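You operate a simulated robot arm through the tools that you are given. There is no shell and no other tool. Be economical: measure what you need, move in short steps, check, and stop when the job is done.

The job below is to be done with a simulated robot arm. You get a single attempt, and the scene is never put back.

JOB
Free the vacuum former's stop knob, switch it on and test the vacuum.
Fine: close and latch the lid; press VACUUM, then HOLD when the display has reached 0.6 bar, then RELEASE, once each; leave it latched.

It is judged by the outcome, as a careful person would: the job done as asked, and still so three seconds after it is handed in. It fails if anything else is knocked over, pushed out of place, dropped, spilled or broken. A push-on lid holds only when it is set on centred and level and pressed home; a screw cap is set on level and turned clockwise until tight.

ROBOT AND FRAMES
A 6-joint arm with a two-finger parallel gripper, fixed in place. Base frame: the origin is at the foot of the arm, x ahead of it, y to its left, z up. Readings come in m, rad, newtons and seconds.
With the tool pointing down near the work surface it reaches from about 0.36 to 0.82 m from the base axis. Its first joint turns from -2.897 to 2.897 rad. Payload 3.91 kg.
Tool frame: the origin (TCP) lies between the finger pads and is the grasp point; the fingertips stand 0.03 m ahead of it; z points along the fingers, y is the line along which they close. Largest opening 0.11 m; finger width 0.02, thickness 0.01; the body of the gripper, 0.048 by 0.112 m, starts 0.055 m behind the TCP.
Orientation is told as [roll, pitch, yaw] about the base's x, y, z axes, in that order, counted from this pose: with the fingers straight down and closing along the base's y, the tool's x points along the base's -x, its y along +y and its z along -z.

CONTROLS
- The arm moves only by the tool step_arm. Its arguments are lists of equal length, an entry for each row: "linear": the shift along the tool's x, y, z in units of 20 mm (1.0 is 20 mm), a list of three; "delta_rot": the turn, a rotation vector about the tool's x, y, z in units of 4 degrees (1.0 is 4 degrees), a list of three; "grip": the closure in counts, from 0 (fully open) to 255 (shut). In form: {"linear": [[dx, dy, dz], ...], "delta_rot": [[rx, ry, rz], ...], "grip": [grip, ...]}. A call has 1 to 20 rows; each row shifts and turns the commanded pose from where the row before left it, along the tool's axes as they then stand. A call with a number of a shift or a turn outside -1 to 1 is refused whole. Each row takes 0.2 s and may step no farther than 0.05 m and 0.15 rad from the row before; otherwise, or with a gripper value out of range, the whole call is refused. Where a pose cannot be reached the arm comes as near as it can. A force on the tool above 40 N (or 10 N above the force at the start of the call, whichever is more), or a blocked arm, ends the call early, and 0.2 s more pass. The fingers move at their own pace (about 0.045 m/s each) and stop on an object; they squeeze with about 25 N. The grip force told is the motor's: it shows also when the fingers shut on nothing. Time passes only in rows, and 0.2 s behind the last, so rows that do not move let the fingers close. The reply holds the time, the measured pose of the TCP, the force on the tool along the base axes, the opening and the grip force, in the units named above and with some noise, and new pictures: "show" is both (left out), scene, wrist or none.
- Cameras (640 x 400 px; columns grow to the right, rows downward): "scene" is fixed at [0.3871, -0.508, 1.5589]; the picture's right is [0.98, -0.19, 0.00], its down [-0.10, -0.54, -0.84] and it looks along [0.16, 0.82, -0.55] (base axes); focal length 312 px, centre (320, 200). "wrist" rides on the gripper at [0.077, 0.007, -0.114] in the tool frame; the picture's right is [-0.09, 1.00, 0.00], its down [-0.80, -0.07, -0.59] and it looks along [-0.59, -0.05, 0.80] (tool axes); focal length 270 px, centre (320, 200). There is no depth. A picture from a camera that has moved, and an enlarged one, comes with that camera's place and axes in the base frame and with its lens. The place of the scene camera against the robot may be out by one fixed shift of up to 0.025 m in any direction.
- lift_body(by): slides the trunk up (or, below 0, down) by that many m; the arm rides with it, the base frame stays. It gives what a move gives, with no picture.
- close_up(camera, box): a new picture of the part [left, top, right, bottom] of that camera's present view, enlarged. It takes no simulated time.
- job_done(): hands the job in; it is judged then, once.

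Go step by step. Nothing tells you positions but the pictures and the camera data: compare them with the known pose of the tool, close in by small moves and look again before you grip or let go. The budget is 120 turns and 170 pictures, counting those below and the enlarged ones. Unless the task says otherwise, let go and move clear before handing in, and close with one line.

The tools are called after ">>>" as a command line: name --argument value ..., lists and objects as JSON in quotes. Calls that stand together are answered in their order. step_arm: Moves the arm, as the interface text tells. Its arguments: {"type":"object","properties":{"linear":{"type":"array"},"delta_rot":{"type":"array"},"grip":{"type":"array"},"show":{"type":"string","enum":["both","scene","wrist","none"]}},"required":["linear","delta_rot","grip"]} The other tools are called the same way: lift_body (by) slides the trunk up or down; close_up (camera, box) takes an enlarged picture of a part of a camera's view; job_done () hands the job in.

At the start:

```text
time_s: 0.0
ee_pos: [0.3222, 0.335, 1.2711]
orientation: [0.0, 0.002, -0.001]
force: [0.2, -0.1, -0.7]
finger_gap: 0.11
finger_force: 0.1
trunk travel left (down, up): [-0.5, 0.11]
```

scene: 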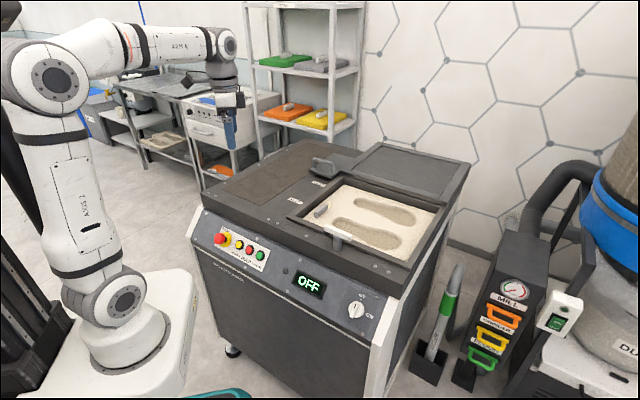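
wrist: 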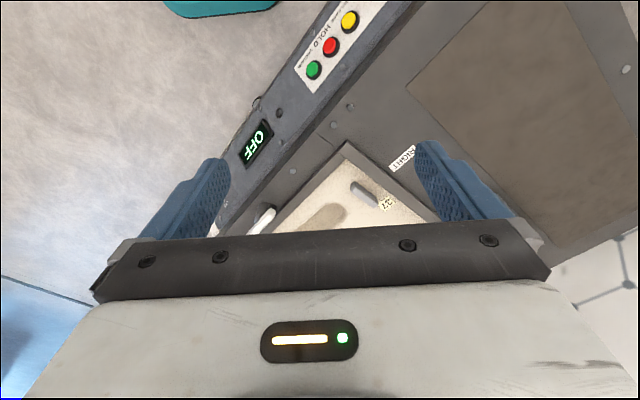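

I see a vacuum former with a control panel on the front (stop knob, buttons, OFF display, rotary switch) and an open tray with a lid on the top. First I look closer at each part.

>>> close_up --camera "scene" --box '[190, 210, 290, 272]'

>>> close_up --camera "scene" --box '[270, 250, 400, 331]'

>>> close_up --camera "scene" --box '[270, 130, 480, 261]'

```text
6.40 times, centred on (240, 241) of scene
camera zoom: at [0.3871, -0.508, 1.5589], right [0.98, -0.19, 0.0], down [-0.1, -0.54, -0.84], along [0.16, 0.82, -0.55], focal length 1998 px, centre (832, -62)
```

zoom: 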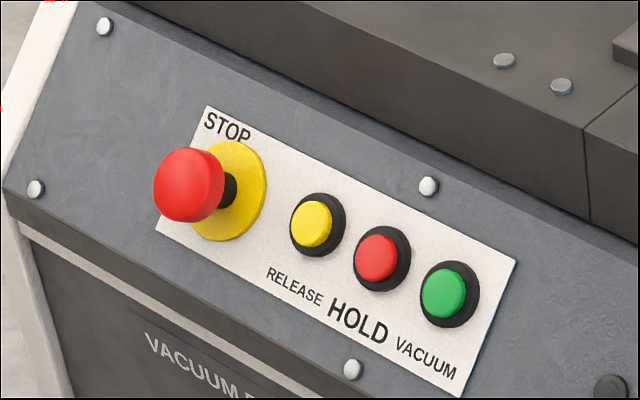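

```text
4.92 times, centred on (335, 290) of scene
camera zoom: at [0.3871, -0.508, 1.5589], right [0.98, -0.19, 0.0], down [-0.1, -0.54, -0.84], along [0.16, 0.82, -0.55], focal length 1537 px, centre (246, -246)
```

zoom: 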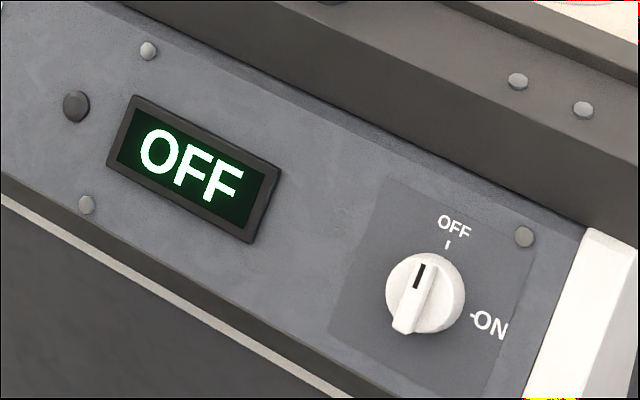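

```text
3.05 times, centred on (375, 196) of scene
camera zoom: at [0.3871, -0.508, 1.5589], right [0.98, -0.19, 0.0], down [-0.1, -0.54, -0.84], along [0.16, 0.82, -0.55], focal length 952 px, centre (152, 214)
```

zoom: 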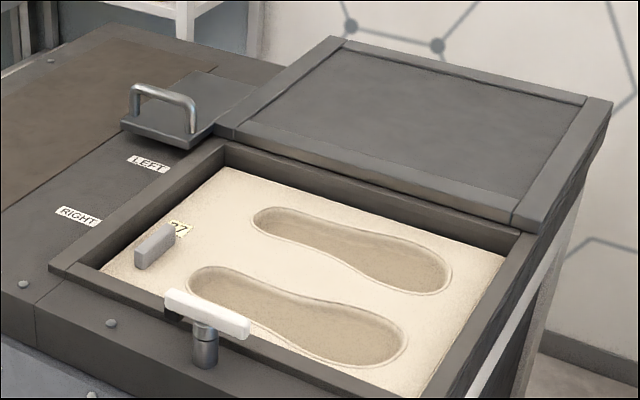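

The machine stands about 45° to the base, with its front facing the arm. I turn the tool 45° to line up with it and look again.

>>> step_arm --linear '[[0, 0, 0], [0, 0, 0], [0, 0, 0], [0, 0, 0], [0, 0, 0], [0, 0, 0], [0, 0, 0], [0, 0, 0], [0, 0, 0], [0, 0, 0], [0, 0, 0], [0, 0, 0]]' --delta_rot '[[0, 0, -0.9375], [0, 0, -0.9375], [0, 0, -0.9375], [0, 0, -0.9375], [0, 0, -0.9375], [0, 0, -0.9375], [0, 0, -0.9375], [0, 0, -0.9375], [0, 0, -0.9375], [0, 0, -0.9375], [0, 0, -0.9375], [0, 0, -0.9375]]' --grip '[255, 255, 255, 255, 255, 255, 255, 255, 255, 255, 255, 255]'

```text
time_s: 2.6
ee_pos: [0.3217, 0.3341, 1.2731]
orientation: [0.001, 0.0, 0.788]
force: [0.0, -0.6, 0.6]
finger_gap: 0.0
finger_force: 24.9
trunk travel left (down, up): [-0.5, 0.11]
camera wrist: at [0.2628, 0.2835, 1.3855], right [-0.64, 0.77, 0.0], down [0.62, 0.52, 0.59], along [0.46, 0.38, -0.8], focal length 270 px, centre (320, 200)
```

scene: 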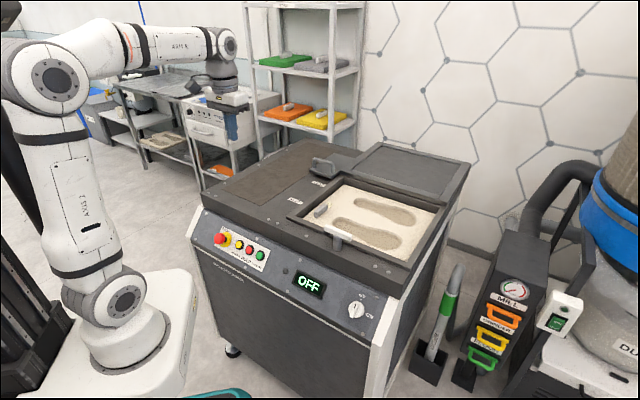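
wrist: 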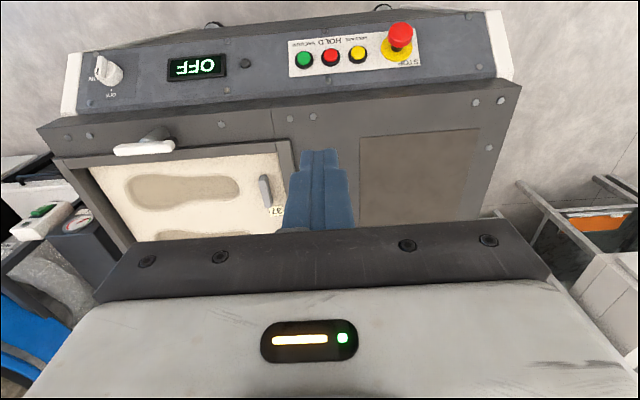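

The panel is clearly aligned. Next I move inward over the machine to inspect the lid and the looped handle.

>>> step_arm --linear '[[-1, 0, 0], [-1, 0, 0], [-1, 0, 0], [-1, 0, 0], [-1, 0, 0], [-1, 0, 0], [-1, 0, 0], [-1, 0, 0], [-1, 0, 0], [-1, 0, 0], [-1, 0, 0], [-1, 0, 0], [-1, 0, 0]]' --delta_rot '[[0, 0, 0], [0, 0, 0], [0, 0, 0], [0, 0, 0], [0, 0, 0], [0, 0, 0], [0, 0, 0], [0, 0, 0], [0, 0, 0], [0, 0, 0], [0, 0, 0], [0, 0, 0], [0, 0, 0]]' --grip '[255, 255, 255, 255, 255, 255, 255, 255, 255, 255, 255, 255, 255]' --show "wrist"

```text
time_s: 5.4
ee_pos: [0.4969, 0.5058, 1.2613]
orientation: [0.001, 0.001, 0.785]
force: [0.2, 0.4, 0.5]
finger_gap: 0.0001
finger_force: 24.6
out of reach, approached as far as the arm can: row 13
trunk travel left (down, up): [-0.5, 0.11]
camera wrist: at [0.4365, 0.4548, 1.3752], right [-0.64, 0.77, 0.0], down [0.62, 0.52, 0.59], along [0.46, 0.38, -0.8], focal length 270 px, centre (320, 200)
```

wrist: 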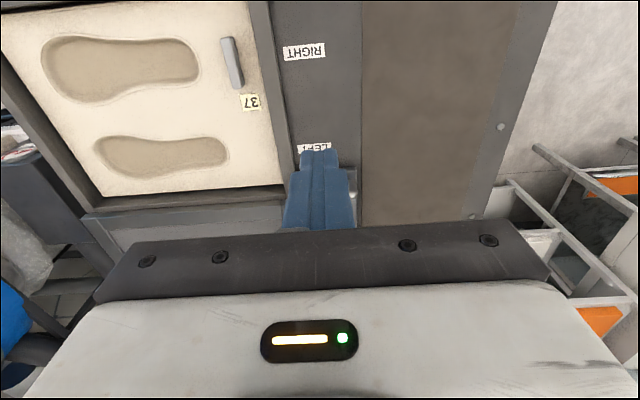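

The looped handle is hidden behind the fingers, so I tilt the tool forward and shift to the right to see it and the rear panel.

>>> step_arm --linear '[[0, -1, 0], [0, -1, 0], [0, -1, 0], [0, -1, 0], [0, -1, 0], [0, -1, 0], [0, 0, 0], [0, 0, 0], [0, 0, 0], [0, 0, 0]]' --delta_rot '[[0, -1, 0], [0, -1, 0], [0, -1, 0], [0, -1, 0], [0, -1, 0], [0, -1, 0], [0, -1, 0], [0, -1, 0], [0, -1, 0], [0, -1, 0]]' --grip '[255, 255, 255, 255, 255, 255, 255, 255, 255, 255]' --show "wrist"

```text
time_s: 7.6
ee_pos: [0.5805, 0.4214, 1.263]
orientation: [-0.002, -0.699, 0.788]
force: [0.7, -1.2, -0.4]
finger_gap: 0.0001
finger_force: 25.0
trunk travel left (down, up): [-0.5, 0.11]
camera wrist: at [0.4817, 0.3311, 1.3002], right [-0.66, 0.75, 0.06], down [0.21, 0.11, 0.97], along [0.72, 0.65, -0.23], focal length 270 px, centre (320, 200)
```

wrist: 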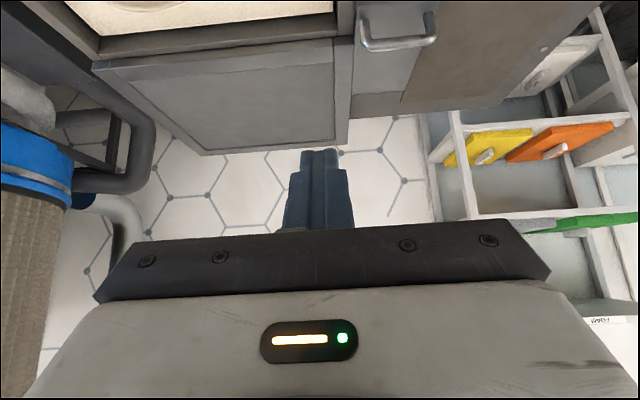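

>>> close_up --camera "wrist" --box '[260, 0, 500, 150]'

>>> close_up --camera "scene" --box '[280, 140, 380, 202]'

```text
2.67 times, centred on (380, 75) of wrist
camera zoom: at [0.4817, 0.3311, 1.3002], right [-0.66, 0.75, 0.06], down [0.21, 0.11, 0.97], along [0.72, 0.65, -0.23], focal length 721 px, centre (160, 533)
```

zoom: 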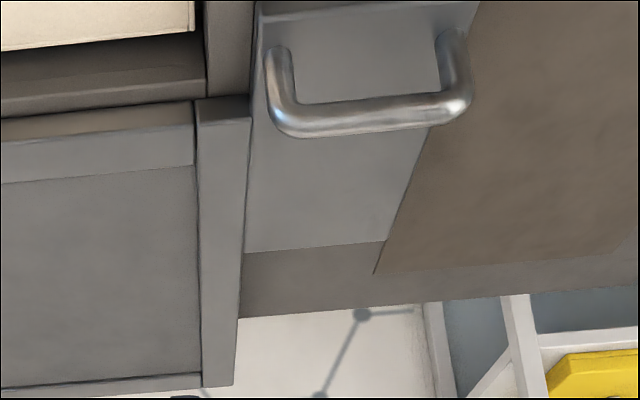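

```text
6.40 times, centred on (330, 171) of scene
camera zoom: at [0.3871, -0.508, 1.5589], right [0.98, -0.19, 0.0], down [-0.1, -0.54, -0.84], along [0.16, 0.82, -0.55], focal length 1998 px, centre (256, 386)
```

zoom: 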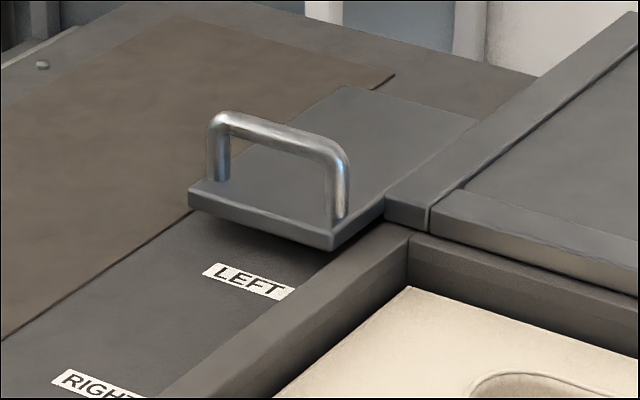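

The rear frame is the lid: it carries a flange with a pull handle and sits behind the tray, so it seems to slide forward. The handle bar is at about (0.655, 0.674, 0.97), and I turn the tool 90° so I can grip the bar across.

>>> step_arm --linear '[[0, 0, 0], [0, 0, 0], [0, 0, 0], [0, 0, 0], [0, 0, 0], [0, 0, 0], [0, 0, 0], [0, 0, 0], [0, 0, 0], [0, 0, 0], [0, 0, 0], [0, 0, 0], [0, 0, 0], [0, 0, 0], [0, 0, 0], [0, 0, 0], [0, 0, 0], [0, 0, 0], [0, 0, 0], [0, 0, 0]]' --delta_rot '[[0, 0, 1], [0, 0, 1], [0, 0, 1], [0, 0, 1], [0, 0, 1], [0, 0, 1], [0, 0, 1], [0, 0, 1], [0, 0, 1], [0, 0, 1], [0, 0, 1], [0, 0, 1], [0, 0, 1], [0, 0, 1], [0, 0, 1], [0, 0, 1], [0, 0, 1], [0, 0, 1], [0, 0, 1], [0, 0, 1]]' --grip '[120, 120, 120, 120, 120, 120, 120, 120, 120, 120, 120, 120, 120, 120, 120, 120, 120, 120, 120, 120]' --show "none"

>>> step_arm --linear '[[0, 0, 0], [0, 0, 0], [0, 0, 0]]' --delta_rot '[[0, 0, 0.83], [0, 0, 0.83], [0, 0, 0.84]]' --grip '[120, 120, 120]'

```text
time_s: 11.8
ee_pos: [0.5802, 0.4208, 1.2638]
orientation: [0.69, -0.112, -0.654]
force: [-0.6, -0.1, 0.4]
finger_gap: 0.058
finger_force: 0.0
trunk travel left (down, up): [-0.5, 0.11]
```

```text
time_s: 12.6
ee_pos: [0.5784, 0.4216, 1.2626]
orientation: [0.697, -0.001, -0.785]
force: [-0.7, 0.1, -0.7]
finger_gap: 0.0585
finger_force: 0.1
trunk travel left (down, up): [-0.5, 0.11]
camera wrist: at [0.4773, 0.4266, 1.3538], right [0.6, 0.48, 0.64], down [0.26, -0.88, 0.41], along [0.76, -0.08, -0.65], focal length 270 px, centre (320, 200)
```

scene: 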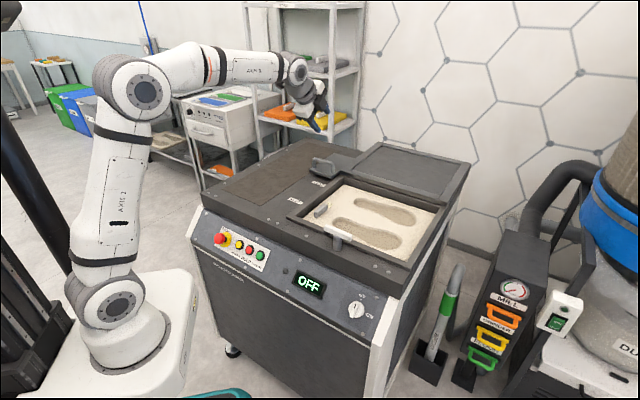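
wrist: 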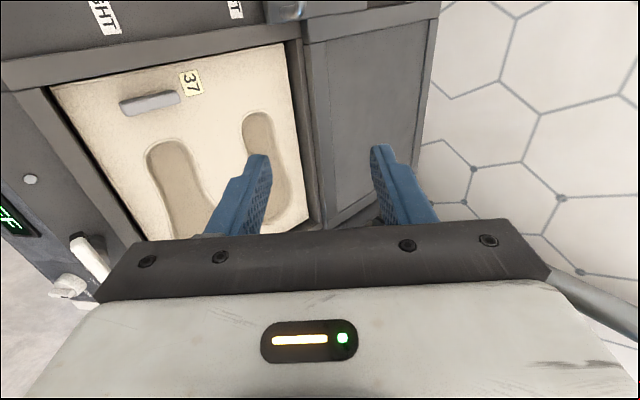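

Now I shift left by 124 mm and go along the fingers by 160 mm to come in line with the handle, then look.

>>> step_arm --linear '[[1, 0, 0.6], [1, 0, 0.8], [1, 0, 1], [1, -0.5, 1], [1, 0, 1], [1, 0, 1], [0.2, 0, 1], [0, 0, 1]]' --delta_rot '[[0, 0, 0], [0, 0, 0], [0, 0, 0], [0, 0, 0], [0, 0, 0], [0, 0, 0], [0, 0, 0], [0, 0, 0]]' --grip '[120, 120, 120, 120, 120, 120, 120, 120]'

```text
time_s: 14.4
ee_pos: [0.5559, 0.57, 1.1413]
orientation: [0.697, 0.001, -0.783]
force: [0.1, 0.0, -0.7]
finger_gap: 0.0584
finger_force: 0.0
trunk travel left (down, up): [-0.5, 0.11]
camera wrist: at [0.4524, 0.5744, 1.2342], right [0.6, 0.48, 0.64], down [0.26, -0.87, 0.41], along [0.76, -0.08, -0.65], focal length 270 px, centre (320, 200)
```

scene: 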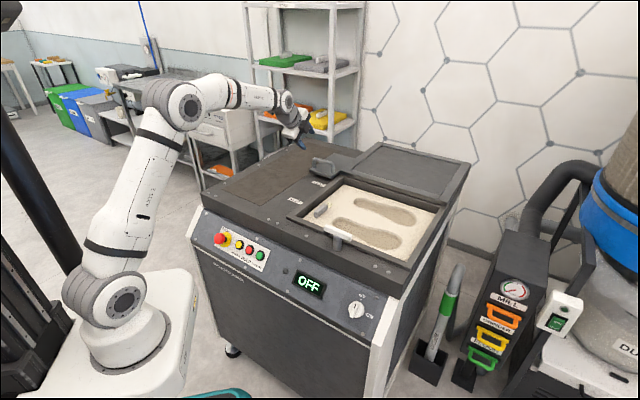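
wrist: 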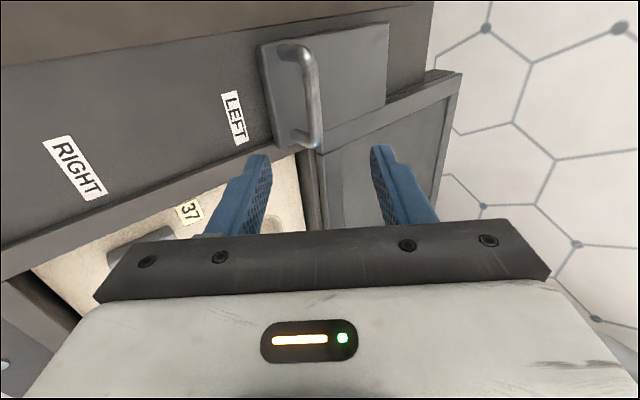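

The handle bar lines up with the fingers. I close in by another 130 mm and check.

>>> step_arm --linear '[[0, -0.4, 1], [0, 0, 1], [0, 0, 1], [0, 0, 1], [0, 0, 1], [0, 0, 1], [0, 0, 0.5]]' --delta_rot '[[0, 0, 0], [0, 0, 0], [0, 0, 0], [0, 0, 0], [0, 0, 0], [0, 0, 0], [0, 0, 0]]' --grip '[120, 120, 120, 120, 120, 120, 120]'

```text
time_s: 16.0
ee_pos: [0.6093, 0.6277, 1.0379]
orientation: [0.698, 0.001, -0.787]
force: [0.5, -0.1, 0.3]
finger_gap: 0.0584
finger_force: 0.1
trunk travel left (down, up): [-0.5, 0.11]
camera wrist: at [0.5065, 0.6315, 1.1291], right [0.6, 0.48, 0.64], down [0.26, -0.87, 0.41], along [0.76, -0.08, -0.65], focal length 270 px, centre (320, 200)
```

scene: 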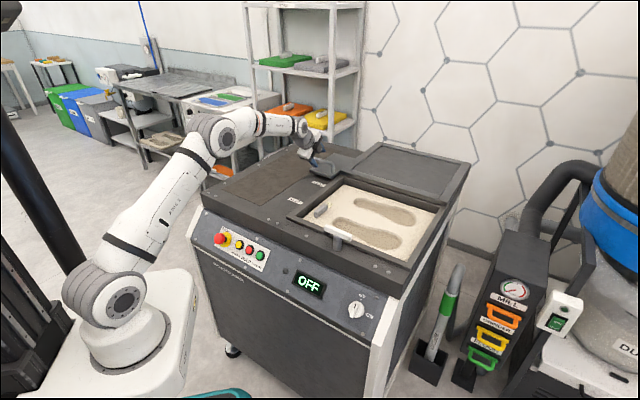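
wrist: 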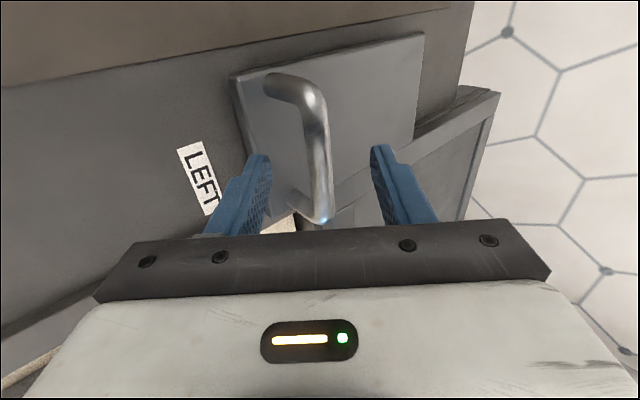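

>>> step_arm --linear '[[0, 0, 0.8], [0, 0, 0.7]]' --delta_rot '[[0, 0, 0], [0, 0, 0]]' --grip '[120, 120]' --show "wrist"

>>> close_up --camera "scene" --box '[270, 120, 370, 182]'

```text
time_s: 16.6
ee_pos: [0.6224, 0.6394, 1.015]
orientation: [0.697, 0.001, -0.786]
force: [0.2, -0.9, -0.4]
finger_gap: 0.0583
finger_force: 0.1
trunk travel left (down, up): [-0.5, 0.11]
camera wrist: at [0.5201, 0.6449, 1.1057], right [0.6, 0.48, 0.64], down [0.26, -0.87, 0.41], along [0.76, -0.08, -0.65], focal length 270 px, centre (320, 200)
```

wrist: 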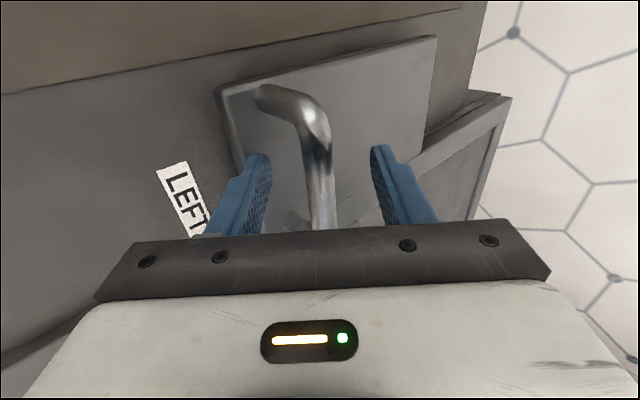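

```text
6.40 times, centred on (320, 151) of scene
camera zoom: at [0.3871, -0.508, 1.5589], right [0.98, -0.19, 0.0], down [-0.1, -0.54, -0.84], along [0.16, 0.82, -0.55], focal length 1998 px, centre (320, 514)
```

zoom: 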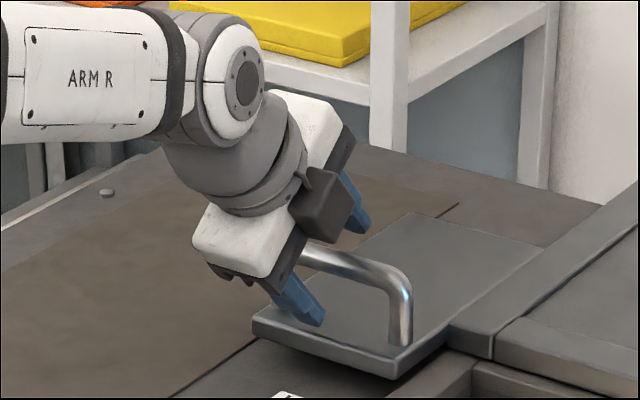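

The bar is between the fingertips and centred; I go 18 mm deeper, then close on it.

>>> step_arm --linear '[[0, 0, 0.5], [0, 0, 0.4], [0, 0, 0], [0, 0, 0], [0, 0, 0], [0, 0, 0]]' --delta_rot '[[0, 0, 0], [0, 0, 0], [0, 0, 0], [0, 0, 0], [0, 0, 0], [0, 0, 0]]' --grip '[120, 120, 255, 255, 255, 255]' --show "wrist"

>>> close_up --camera "scene" --box '[270, 120, 370, 182]'

```text
time_s: 18.0
ee_pos: [0.632, 0.647, 0.9993]
orientation: [0.694, 0.001, -0.786]
force: [-0.3, 1.4, -4.9]
finger_gap: 0.0158
finger_force: 44.7
trunk travel left (down, up): [-0.5, 0.11]
camera wrist: at [0.5288, 0.6532, 1.0909], right [0.6, 0.48, 0.64], down [0.26, -0.87, 0.41], along [0.75, -0.08, -0.65], focal length 270 px, centre (320, 200)
```

wrist: 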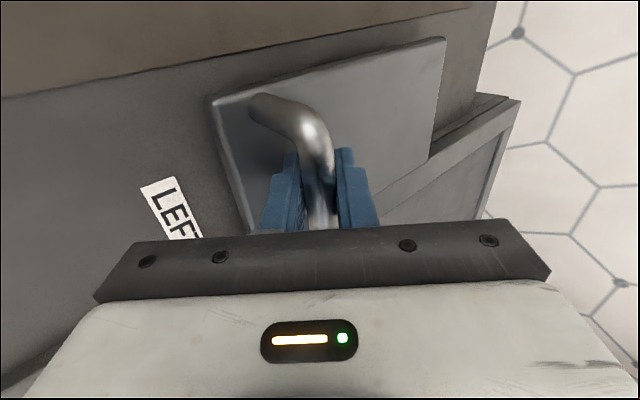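

```text
6.40 times, centred on (320, 151) of scene
camera zoom: at [0.3871, -0.508, 1.5589], right [0.98, -0.19, 0.0], down [-0.1, -0.54, -0.84], along [0.16, 0.82, -0.55], focal length 1998 px, centre (320, 514)
```

zoom: 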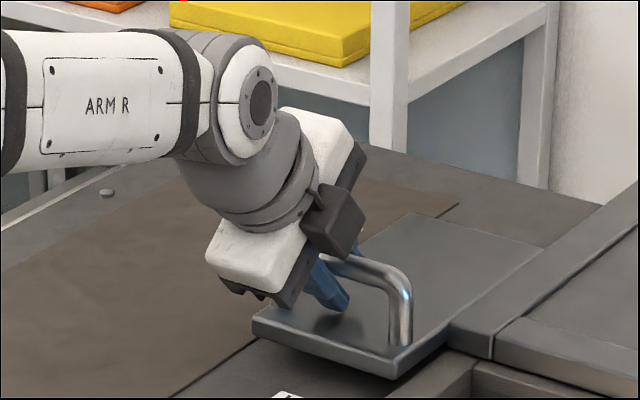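

Gripped (gap 15.8 mm). I test-pull the lid straight toward the front by 30 mm.

>>> step_arm --linear '[[0, -0.383, -0.321], [0, -0.383, -0.321], [0, -0.383, -0.321]]' --delta_rot '[[0, 0, 0], [0, 0, 0], [0, 0, 0]]' --grip '[255, 255, 255]' --show "scene"

```text
time_s: 18.8
ee_pos: [0.6096, 0.6253, 0.9999]
orientation: [0.696, 0.0, -0.786]
force: [-0.5, -2.2, -7.5]
finger_gap: 0.0158
finger_force: 45.5
trunk travel left (down, up): [-0.5, 0.11]
```

scene: 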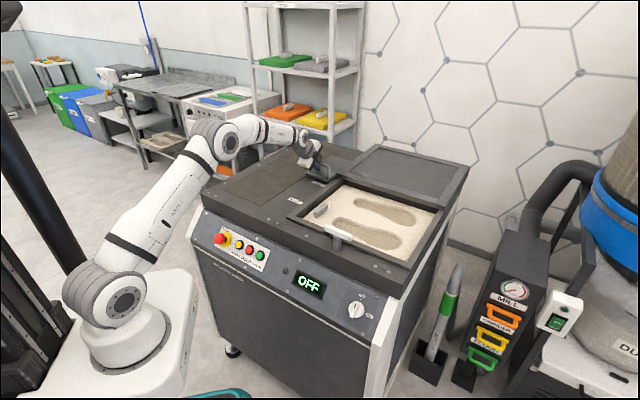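

The lid slides freely forward. I keep pulling by 160 mm and check.

>>> step_arm --linear '[[0, -0.613, -0.514], [0, -0.613, -0.514], [0, -0.613, -0.514], [0, -0.613, -0.514], [0, -0.613, -0.514], [0, -0.613, -0.514], [0, -0.613, -0.514], [0, -0.613, -0.514], [0, -0.613, -0.514], [0, -0.613, -0.514]]' --delta_rot '[[0, 0, 0], [0, 0, 0], [0, 0, 0], [0, 0, 0], [0, 0, 0], [0, 0, 0], [0, 0, 0], [0, 0, 0], [0, 0, 0], [0, 0, 0]]' --grip '[255, 255, 255, 255, 255, 255, 255, 255, 255, 255]'

```text
time_s: 21.0
ee_pos: [0.4964, 0.5126, 0.9982]
orientation: [0.696, 0.001, -0.785]
force: [2.4, -5.8, -9.9]
finger_gap: 0.0159
finger_force: 45.0
trunk travel left (down, up): [-0.5, 0.11]
camera wrist: at [0.3933, 0.5177, 1.091], right [0.6, 0.48, 0.64], down [0.26, -0.87, 0.41], along [0.75, -0.08, -0.65], focal length 270 px, centre (320, 200)
```

scene: 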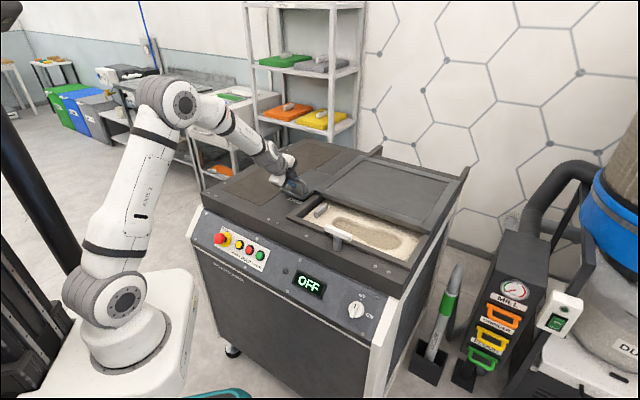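
wrist: 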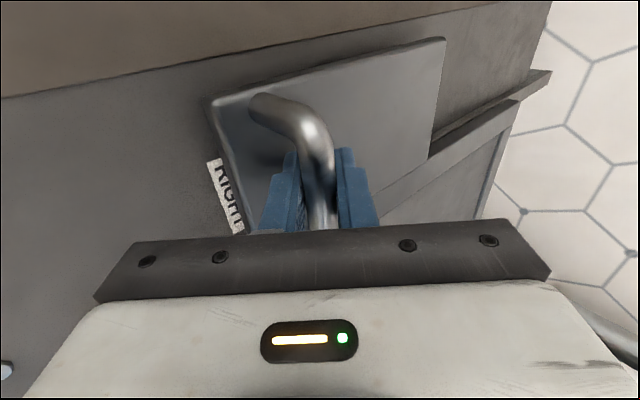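

>>> close_up --camera "scene" --box '[260, 165, 450, 284]'

```text
3.36 times, centred on (355, 224) of scene
camera zoom: at [0.3871, -0.508, 1.5589], right [0.98, -0.19, 0.0], down [-0.1, -0.54, -0.84], along [0.16, 0.82, -0.55], focal length 1049 px, centre (202, 118)
```

zoom: 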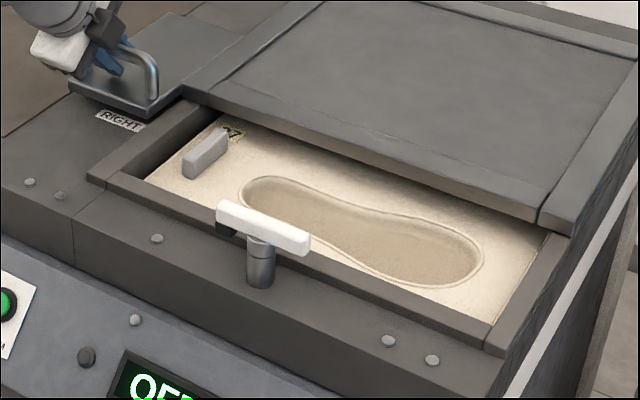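

The lid clears the block in the tray and the latch bar lies along the front, out of the way. I judge about 0.19 m is left; I pull another 140 mm.

>>> step_arm --linear '[[0, -0.613, -0.514], [0, -0.613, -0.514], [0, -0.613, -0.514], [0, -0.613, -0.514], [0, -0.613, -0.514], [0, -0.613, -0.514], [0, -0.613, -0.514], [0, -0.613, -0.514], [0, -0.613, -0.514]]' --delta_rot '[[0, 0, 0], [0, 0, 0], [0, 0, 0], [0, 0, 0], [0, 0, 0], [0, 0, 0], [0, 0, 0], [0, 0, 0], [0, 0, 0]]' --grip '[255, 255, 255, 255, 255, 255, 255, 255, 255]' --show "none"

>>> close_up --camera "scene" --box '[250, 165, 440, 284]'

```text
time_s: 22.2
ee_pos: [0.4396, 0.4561, 1.0003]
orientation: [0.673, 0.001, -0.786]
force: [-2.6, -2.7, -16.3]
finger_gap: 0.0158
finger_force: 44.9
out of reach, approached as far as the arm can: row 5, 6
trunk travel left (down, up): [-0.5, 0.11]
stopped in row 6: the force on the tool passed its limit (the readings are from after the stop); the commanded pose is now the measured one
```

```text
3.36 times, centred on (345, 224) of scene
camera zoom: at [0.3871, -0.508, 1.5589], right [0.98, -0.19, 0.0], down [-0.1, -0.54, -0.84], along [0.16, 0.82, -0.55], focal length 1049 px, centre (236, 118)
```

zoom: 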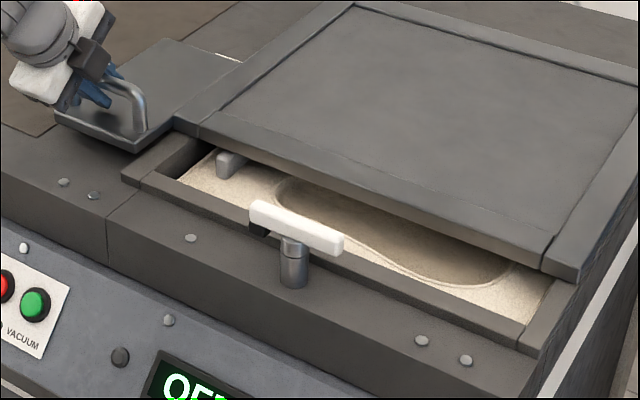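

The lid is about 80 mm short, and the arm can't go further with this tilt. I release, back off, turn the tool upright, and grip the bar again.

>>> step_arm --linear '[[0, 0, 0], [0, 0, 0], [0, 0, -0.6], [0, 0, -1], [0, 0, -1], [0, 0, -1], [0, 0, -1]]' --delta_rot '[[0, 0, 0], [0, 0, 0], [0, 0, 0], [0, 0, 0], [0, 0, 0], [0, 0, 0], [0, 0, 0]]' --grip '[120, 120, 120, 120, 120, 120, 120]' --show "none"

>>> step_arm --linear '[[0, 0, 0], [0, 0, 0], [0, 0, 0], [0, 0, 0], [0, 0, 0], [0, 0, 0], [0, 0, 0], [0, 0, 0], [0, 0, 0], [0, 0, 0]]' --delta_rot '[[1, 0, 0], [1, 0, 0], [1, 0, 0], [1, 0, 0], [1, 0, 0], [1, 0, 0], [1, 0, 0], [1, 0, 0], [1, 0, 0], [0.7, 0, 0]]' --grip '[120, 120, 120, 120, 120, 120, 120, 120, 120, 120]'

```text
time_s: 23.8
ee_pos: [0.3994, 0.4168, 1.0741]
orientation: [0.681, 0.001, -0.784]
force: [0.4, 0.1, -0.9]
finger_gap: 0.0583
finger_force: 0.1
trunk travel left (down, up): [-0.5, 0.11]
```

```text
time_s: 26.0
ee_pos: [0.3991, 0.4167, 1.0746]
orientation: [0.002, -0.001, -0.783]
force: [0.1, -0.1, 0.0]
finger_gap: 0.0581
finger_force: 0.1
trunk travel left (down, up): [-0.5, 0.11]
camera wrist: at [0.3498, 0.475, 1.1883], right [0.77, 0.64, 0.0], down [0.52, -0.62, 0.59], along [0.38, -0.45, -0.8], focal length 270 px, centre (320, 200)
```

scene: 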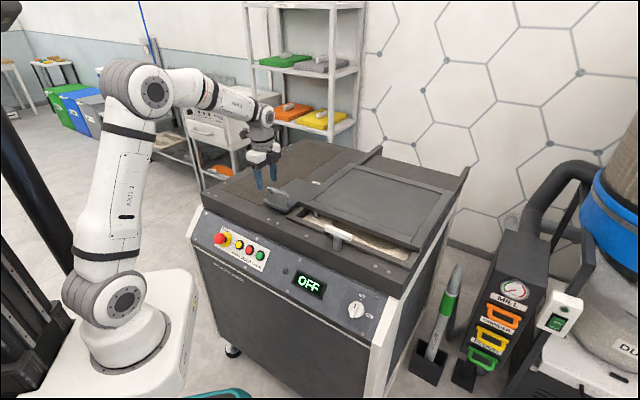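
wrist: 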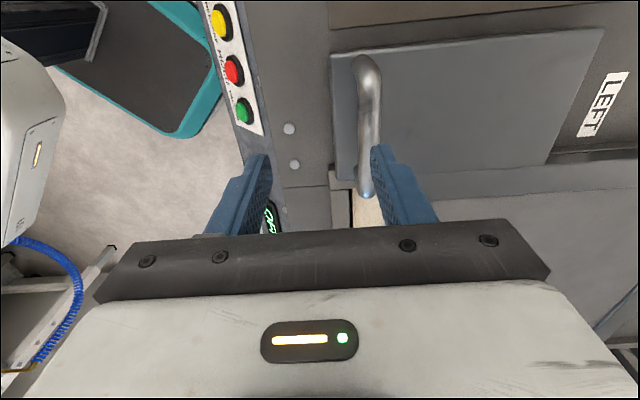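

>>> step_arm --linear '[[0, 1, 0], [0, 1, 0], [0, 0.5, 0], [0, 0, 1], [0, 0, 0.4]]' --delta_rot '[[0, 0, 0], [0, 0, 0], [0, 0, 0], [0, 0, 0], [0, 0, 0]]' --grip '[120, 120, 120, 120, 120]' --show "wrist"

>>> close_up --camera "scene" --box '[220, 150, 320, 212]'

```text
time_s: 27.2
ee_pos: [0.434, 0.4515, 1.0474]
orientation: [0.003, 0.001, -0.784]
force: [-0.3, 1.2, -0.8]
finger_gap: 0.0579
finger_force: 0.1
trunk travel left (down, up): [-0.5, 0.11]
camera wrist: at [0.3853, 0.5104, 1.1607], right [0.77, 0.64, 0.0], down [0.52, -0.62, 0.59], along [0.38, -0.45, -0.8], focal length 270 px, centre (320, 200)
```

wrist: 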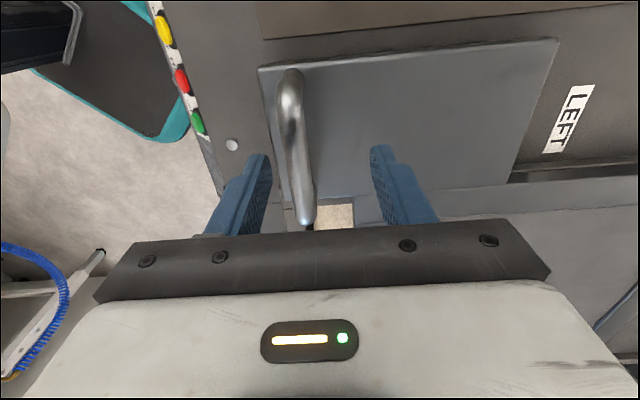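

```text
6.40 times, centred on (270, 181) of scene
camera zoom: at [0.3871, -0.508, 1.5589], right [0.98, -0.19, 0.0], down [-0.1, -0.54, -0.84], along [0.16, 0.82, -0.55], focal length 1998 px, centre (640, 322)
```

zoom: 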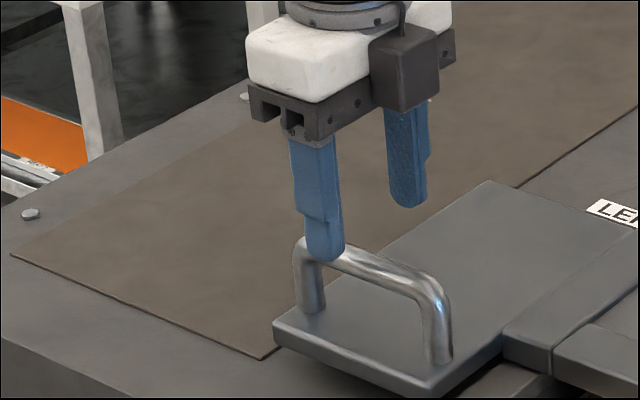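

The bar is about 17 mm in front of the finger centre; I correct, lower 45 mm around it and grip.

>>> step_arm --linear '[[-0.4, -0.85, 0], [0, 0, 0], [0, 0, 1], [0, 0, 1], [0, 0, 0.5], [0, 0, 0], [0, 0, 0], [0, 0, 0], [0, 0, 0]]' --delta_rot '[[0, 0, 0], [0, 0, 0], [0, 0, 0], [0, 0, 0], [0, 0, 0], [0, 0, 0], [0, 0, 0], [0, 0, 0], [0, 0, 0]]' --grip '[120, 120, 120, 120, 120, 255, 255, 255, 255]' --show "wrist"

>>> close_up --camera "scene" --box '[220, 150, 320, 212]'

```text
time_s: 29.2
ee_pos: [0.4301, 0.4352, 0.9958]
orientation: [0.003, 0.001, -0.784]
force: [2.2, 2.4, 0.1]
finger_gap: 0.0159
finger_force: 45.2
trunk travel left (down, up): [-0.5, 0.11]
camera wrist: at [0.3791, 0.4936, 1.1102], right [0.77, 0.64, 0.0], down [0.52, -0.62, 0.59], along [0.38, -0.45, -0.8], focal length 270 px, centre (320, 200)
```

wrist: 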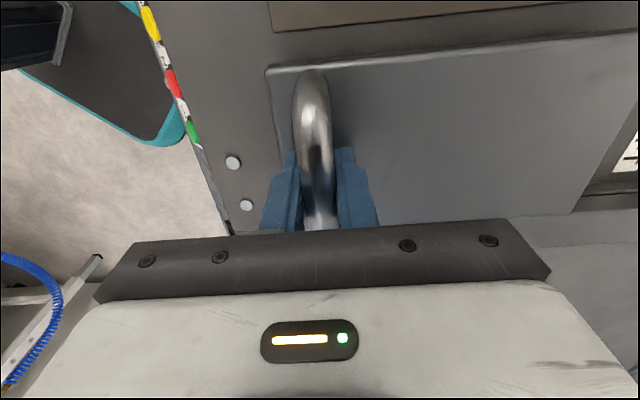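

```text
6.40 times, centred on (270, 181) of scene
camera zoom: at [0.3871, -0.508, 1.5589], right [0.98, -0.19, 0.0], down [-0.1, -0.54, -0.84], along [0.16, 0.82, -0.55], focal length 1998 px, centre (640, 322)
```

zoom: 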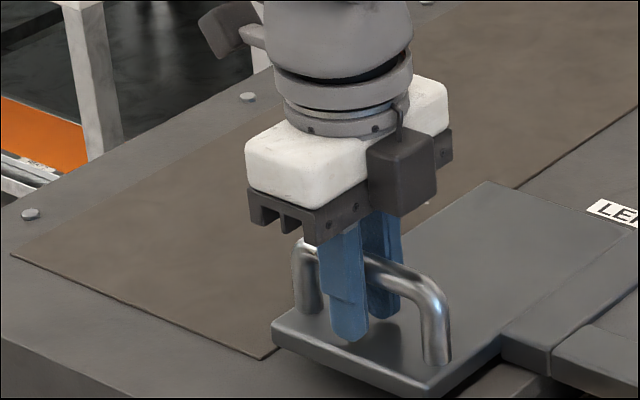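

Good grip. Pulling forward in gentle steps until it stops.

>>> step_arm --linear '[[0, -0.5, 0], [0, -0.5, 0], [0, -0.5, 0], [0, -0.5, 0], [0, -0.5, 0], [0, -0.5, 0], [0, -0.4, 0], [0, -0.3, 0], [0, -0.3, 0]]' --delta_rot '[[0, 0, 0], [0, 0, 0], [0, 0, 0], [0, 0, 0], [0, 0, 0], [0, 0, 0], [0, 0, 0], [0, 0, 0], [0, 0, 0]]' --grip '[255, 255, 255, 255, 255, 255, 255, 255, 255]' --show "none"

>>> close_up --camera "scene" --box '[250, 165, 440, 284]'

```text
time_s: 31.2
ee_pos: [0.3784, 0.3857, 0.9967]
orientation: [0.018, 0.002, -0.784]
force: [9.8, 14.1, -13.0]
finger_gap: 0.0157
finger_force: 45.4
trunk travel left (down, up): [-0.5, 0.11]
stopped in row 9: the force on the tool passed its limit (the readings are from after the stop); the commanded pose is now the measured one
```

```text
3.36 times, centred on (345, 224) of scene
camera zoom: at [0.3871, -0.508, 1.5589], right [0.98, -0.19, 0.0], down [-0.1, -0.54, -0.84], along [0.16, 0.82, -0.55], focal length 1049 px, centre (236, 118)
```

zoom: 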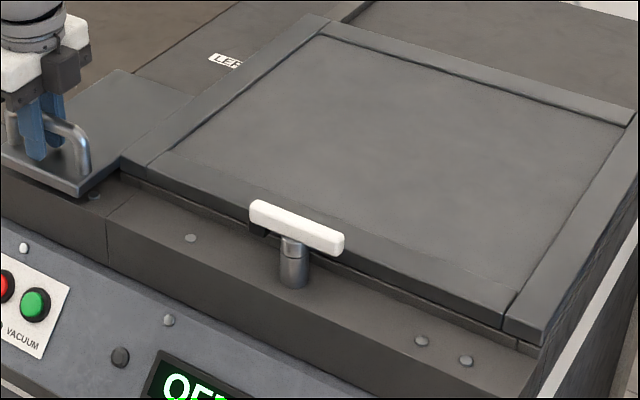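

The lid has reached its stop and covers the tray. I let go, rise, and inspect the latch.

>>> step_arm --linear '[[0, 0, 0], [0, 0, 0], [0, 0, -0.5], [0, 0, -1], [0, 0, -1], [0, 0, -1], [0, 0, -1], [0, 0, -1], [0, 0, -1]]' --delta_rot '[[0, 0, 0], [0, 0, 0], [0, 0, 0], [0, 0, 0], [0, 0, 0], [0, 0, 0], [0, 0, 0], [0, 0, 0], [0, 0, 0]]' --grip '[120, 120, 120, 120, 120, 120, 120, 120, 120]' --show "wrist"

>>> close_up --camera "scene" --box '[300, 210, 400, 272]'

```text
time_s: 33.2
ee_pos: [0.3735, 0.3805, 1.1286]
orientation: [0.017, 0.0, -0.785]
force: [0.2, 0.3, 0.0]
finger_gap: 0.0581
finger_force: 0.0
trunk travel left (down, up): [-0.5, 0.11]
camera wrist: at [0.3224, 0.4367, 1.2431], right [0.77, 0.64, 0.02], down [0.51, -0.62, 0.59], along [0.39, -0.45, -0.81], focal length 270 px, centre (320, 200)
```

wrist: 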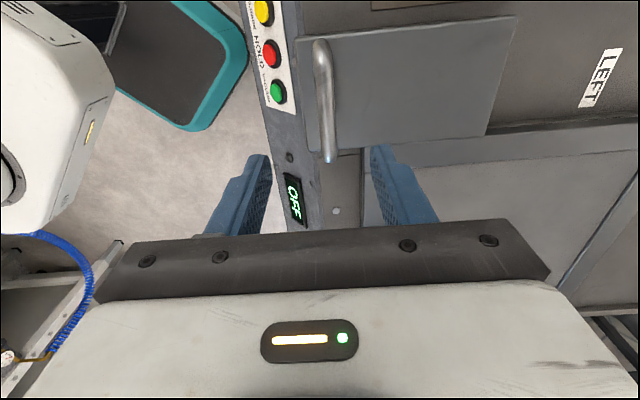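

```text
6.40 times, centred on (350, 241) of scene
camera zoom: at [0.3871, -0.508, 1.5589], right [0.98, -0.19, 0.0], down [-0.1, -0.54, -0.84], along [0.16, 0.82, -0.55], focal length 1998 px, centre (128, -62)
```

zoom: 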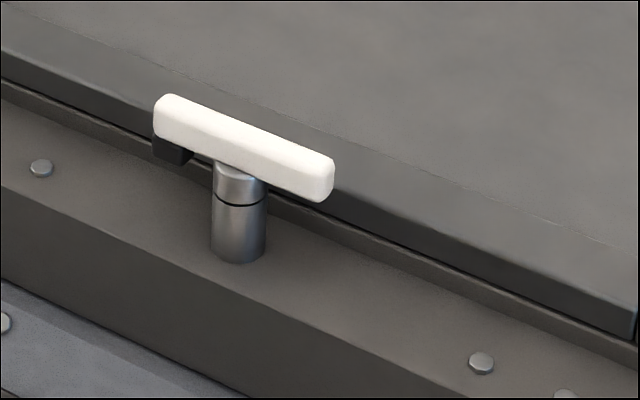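

The latch is a bar on a pivot post with a dark foot under its left end; it must swing a quarter turn clockwise to bring the foot over the lid. I move right toward it to see it with the wrist camera.

>>> step_arm --linear '[[-1, 0, 0], [-1, 0, 0], [-1, 0, 0], [-1, 0, 0], [-1, 0, 0], [-1, 0, 0], [-1, 0, 0], [-1, 0, 0], [-1, 0, 0], [-1, 0, 0]]' --delta_rot '[[0.25, 0, 0], [0, 0, 0], [0, 0, 0], [0, 0, 0], [0, 0, 0], [0, 0, 0], [0, 0, 0], [0, 0, 0], [0, 0, 0], [0, 0, 0]]' --grip '[120, 120, 120, 120, 120, 120, 120, 120, 120, 120]' --show "wrist"

```text
time_s: 35.4
ee_pos: [0.5157, 0.2395, 1.1303]
orientation: [-0.002, 0.001, -0.784]
force: [-0.4, -0.2, 0.6]
finger_gap: 0.0585
finger_force: 0.1
trunk travel left (down, up): [-0.5, 0.11]
camera wrist: at [0.466, 0.2978, 1.2438], right [0.77, 0.64, 0.0], down [0.52, -0.62, 0.59], along [0.38, -0.46, -0.8], focal length 270 px, centre (320, 200)
```

wrist: 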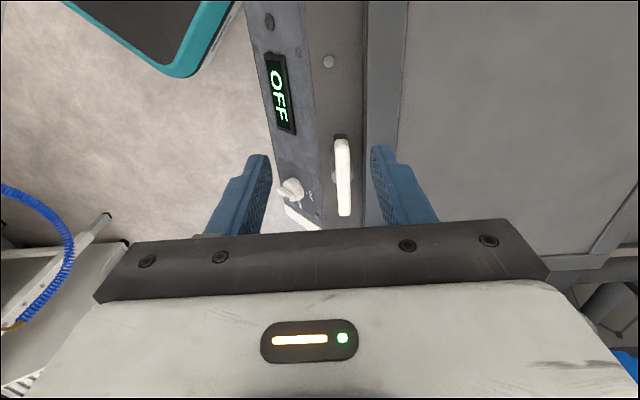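

The latch bar is at about (0.594, 0.184, 0.972). I move above it and partly down, then check.

>>> step_arm --linear '[[-1, 0.4, 0], [-1, 0.4, 0], [-1, 0, 0], [-1, 0, 0], [-0.75, 0, 0], [0, 0, 1], [0, 0, 1], [0, 0, 1], [0, 0, 1]]' --delta_rot '[[0, 0, 0], [0, 0, 0], [0, 0, 0], [0, 0, 0], [0, 0, 0], [0, 0, 0], [0, 0, 0], [0, 0, 0], [0, 0, 0]]' --grip '[120, 120, 120, 120, 120, 120, 120, 120, 120]' --show "wrist"

>>> close_up --camera "scene" --box '[300, 190, 400, 252]'

```text
time_s: 37.4
ee_pos: [0.5958, 0.1828, 1.0481]
orientation: [-0.002, 0.0, -0.782]
force: [0.7, -0.4, -0.3]
finger_gap: 0.0581
finger_force: 0.1
trunk travel left (down, up): [-0.5, 0.11]
camera wrist: at [0.5452, 0.2415, 1.1619], right [0.77, 0.64, 0.0], down [0.52, -0.62, 0.59], along [0.38, -0.46, -0.8], focal length 270 px, centre (320, 200)
```

wrist: 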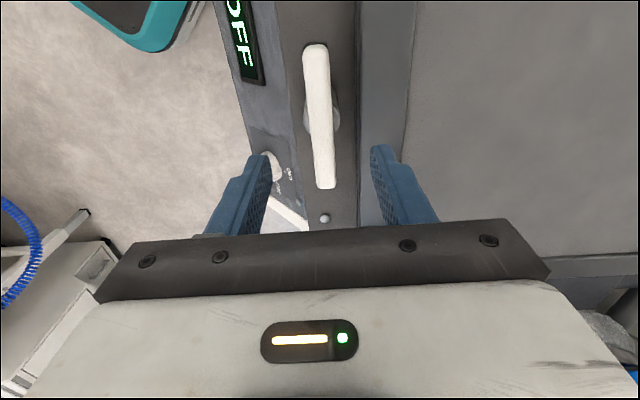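

```text
6.40 times, centred on (350, 221) of scene
camera zoom: at [0.3871, -0.508, 1.5589], right [0.98, -0.19, 0.0], down [-0.1, -0.54, -0.84], along [0.16, 0.82, -0.55], focal length 1998 px, centre (128, 66)
```

zoom: 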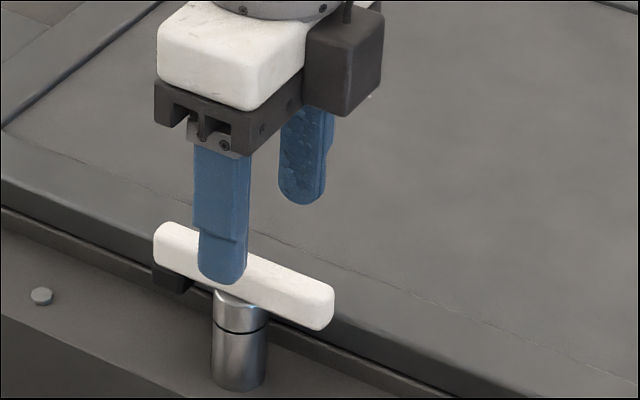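

>>> step_arm --linear '[[0.4, 0, 0.8], [0, 0, 0.8]]' --delta_rot '[[0, 0, 0], [0, 0, 0]]' --grip '[120, 120]' --show "wrist"

>>> close_up --camera "scene" --box '[300, 190, 400, 252]'

```text
time_s: 38.0
ee_pos: [0.5898, 0.1882, 1.0155]
orientation: [0.001, 0.001, -0.783]
force: [0.2, -0.8, -0.5]
finger_gap: 0.0584
finger_force: 0.0
trunk travel left (down, up): [-0.5, 0.11]
camera wrist: at [0.5405, 0.2472, 1.129], right [0.77, 0.64, 0.0], down [0.52, -0.62, 0.59], along [0.38, -0.45, -0.8], focal length 270 px, centre (320, 200)
```

wrist: 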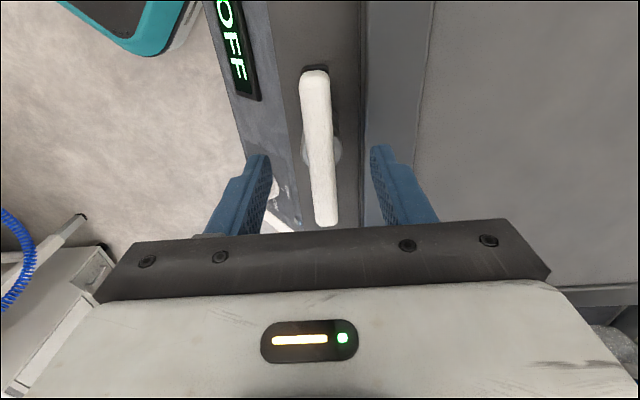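

```text
6.40 times, centred on (350, 221) of scene
camera zoom: at [0.3871, -0.508, 1.5589], right [0.98, -0.19, 0.0], down [-0.1, -0.54, -0.84], along [0.16, 0.82, -0.55], focal length 1998 px, centre (128, 66)
```

zoom: 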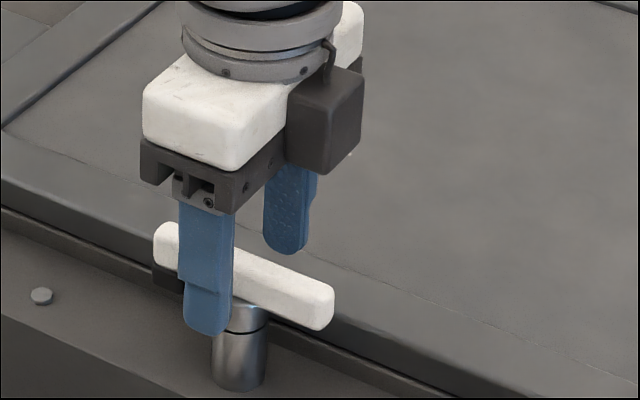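

>>> step_arm --linear '[[0, 0, 0.5], [0, 0, 0.5]]' --delta_rot '[[0, 0, 0], [0, 0, 0]]' --grip '[120, 120]' --show "wrist"

>>> close_up --camera "scene" --box '[300, 190, 400, 252]'

```text
time_s: 38.6
ee_pos: [0.5905, 0.1879, 0.9949]
orientation: [-0.001, 0.001, -0.783]
force: [0.1, -0.7, -0.3]
finger_gap: 0.0584
finger_force: 0.0
trunk travel left (down, up): [-0.5, 0.11]
camera wrist: at [0.5405, 0.2473, 1.1089], right [0.77, 0.64, 0.0], down [0.52, -0.62, 0.59], along [0.38, -0.46, -0.8], focal length 270 px, centre (320, 200)
```

wrist: 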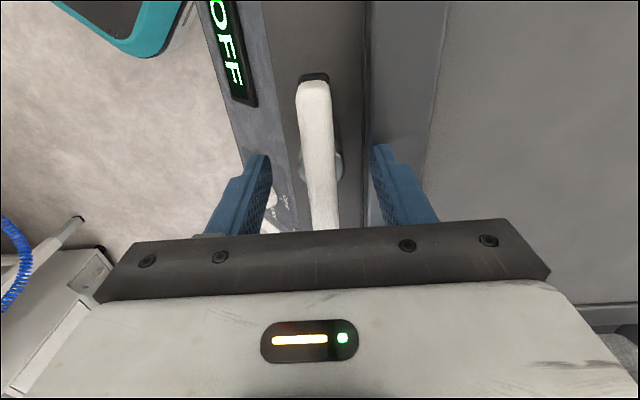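

```text
6.40 times, centred on (350, 221) of scene
camera zoom: at [0.3871, -0.508, 1.5589], right [0.98, -0.19, 0.0], down [-0.1, -0.54, -0.84], along [0.16, 0.82, -0.55], focal length 1998 px, centre (128, 66)
```

zoom: 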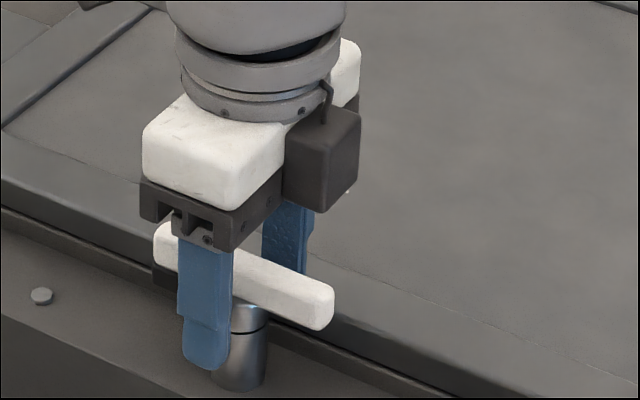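

The bar is centred between the fingers. I close on it and test a clockwise turn of about 30°.

>>> step_arm --linear '[[0, 0, 0], [0, 0, 0], [0, 0, 0], [0, 0, 0], [0, 0, 0], [0, 0, 0], [0, 0, 0], [0, 0, 0], [0, 0, 0], [0, 0, 0], [0, 0, 0], [0, 0, 0]]' --delta_rot '[[0, 0, 0], [0, 0, 0], [0, 0, 0], [0, 0, 0], [0, 0, 1], [0, 0, 1], [0, 0, 1], [0, 0, 1], [0, 0, 1], [0, 0, 1], [0, 0, 1], [0, 0, 1]]' --grip '[255, 255, 255, 255, 255, 255, 255, 255, 255, 255, 255, 255]' --show "wrist"

>>> close_up --camera "scene" --box '[300, 190, 400, 252]'

```text
time_s: 41.2
ee_pos: [0.5895, 0.1877, 0.9946]
orientation: [-0.005, 0.001, -1.342]
force: [0.4, -1.3, -7.3]
finger_gap: 0.0255
finger_force: 45.0
trunk travel left (down, up): [-0.5, 0.11]
camera wrist: at [0.5789, 0.2647, 1.109], right [0.99, 0.14, 0.0], down [0.11, -0.8, 0.59], along [0.08, -0.59, -0.8], focal length 270 px, centre (320, 200)
```

wrist: 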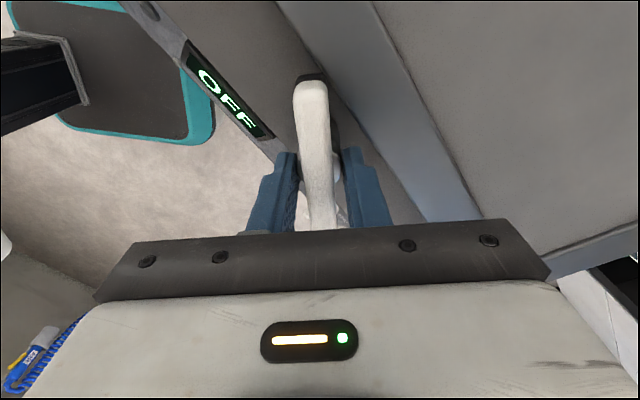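

```text
6.40 times, centred on (350, 221) of scene
camera zoom: at [0.3871, -0.508, 1.5589], right [0.98, -0.19, 0.0], down [-0.1, -0.54, -0.84], along [0.16, 0.82, -0.55], focal length 1998 px, centre (128, 66)
```

zoom: 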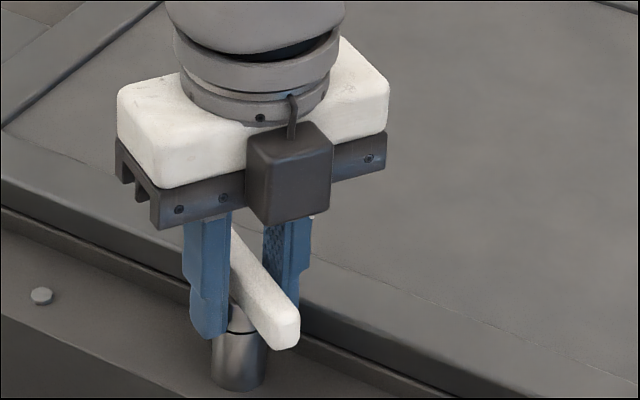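

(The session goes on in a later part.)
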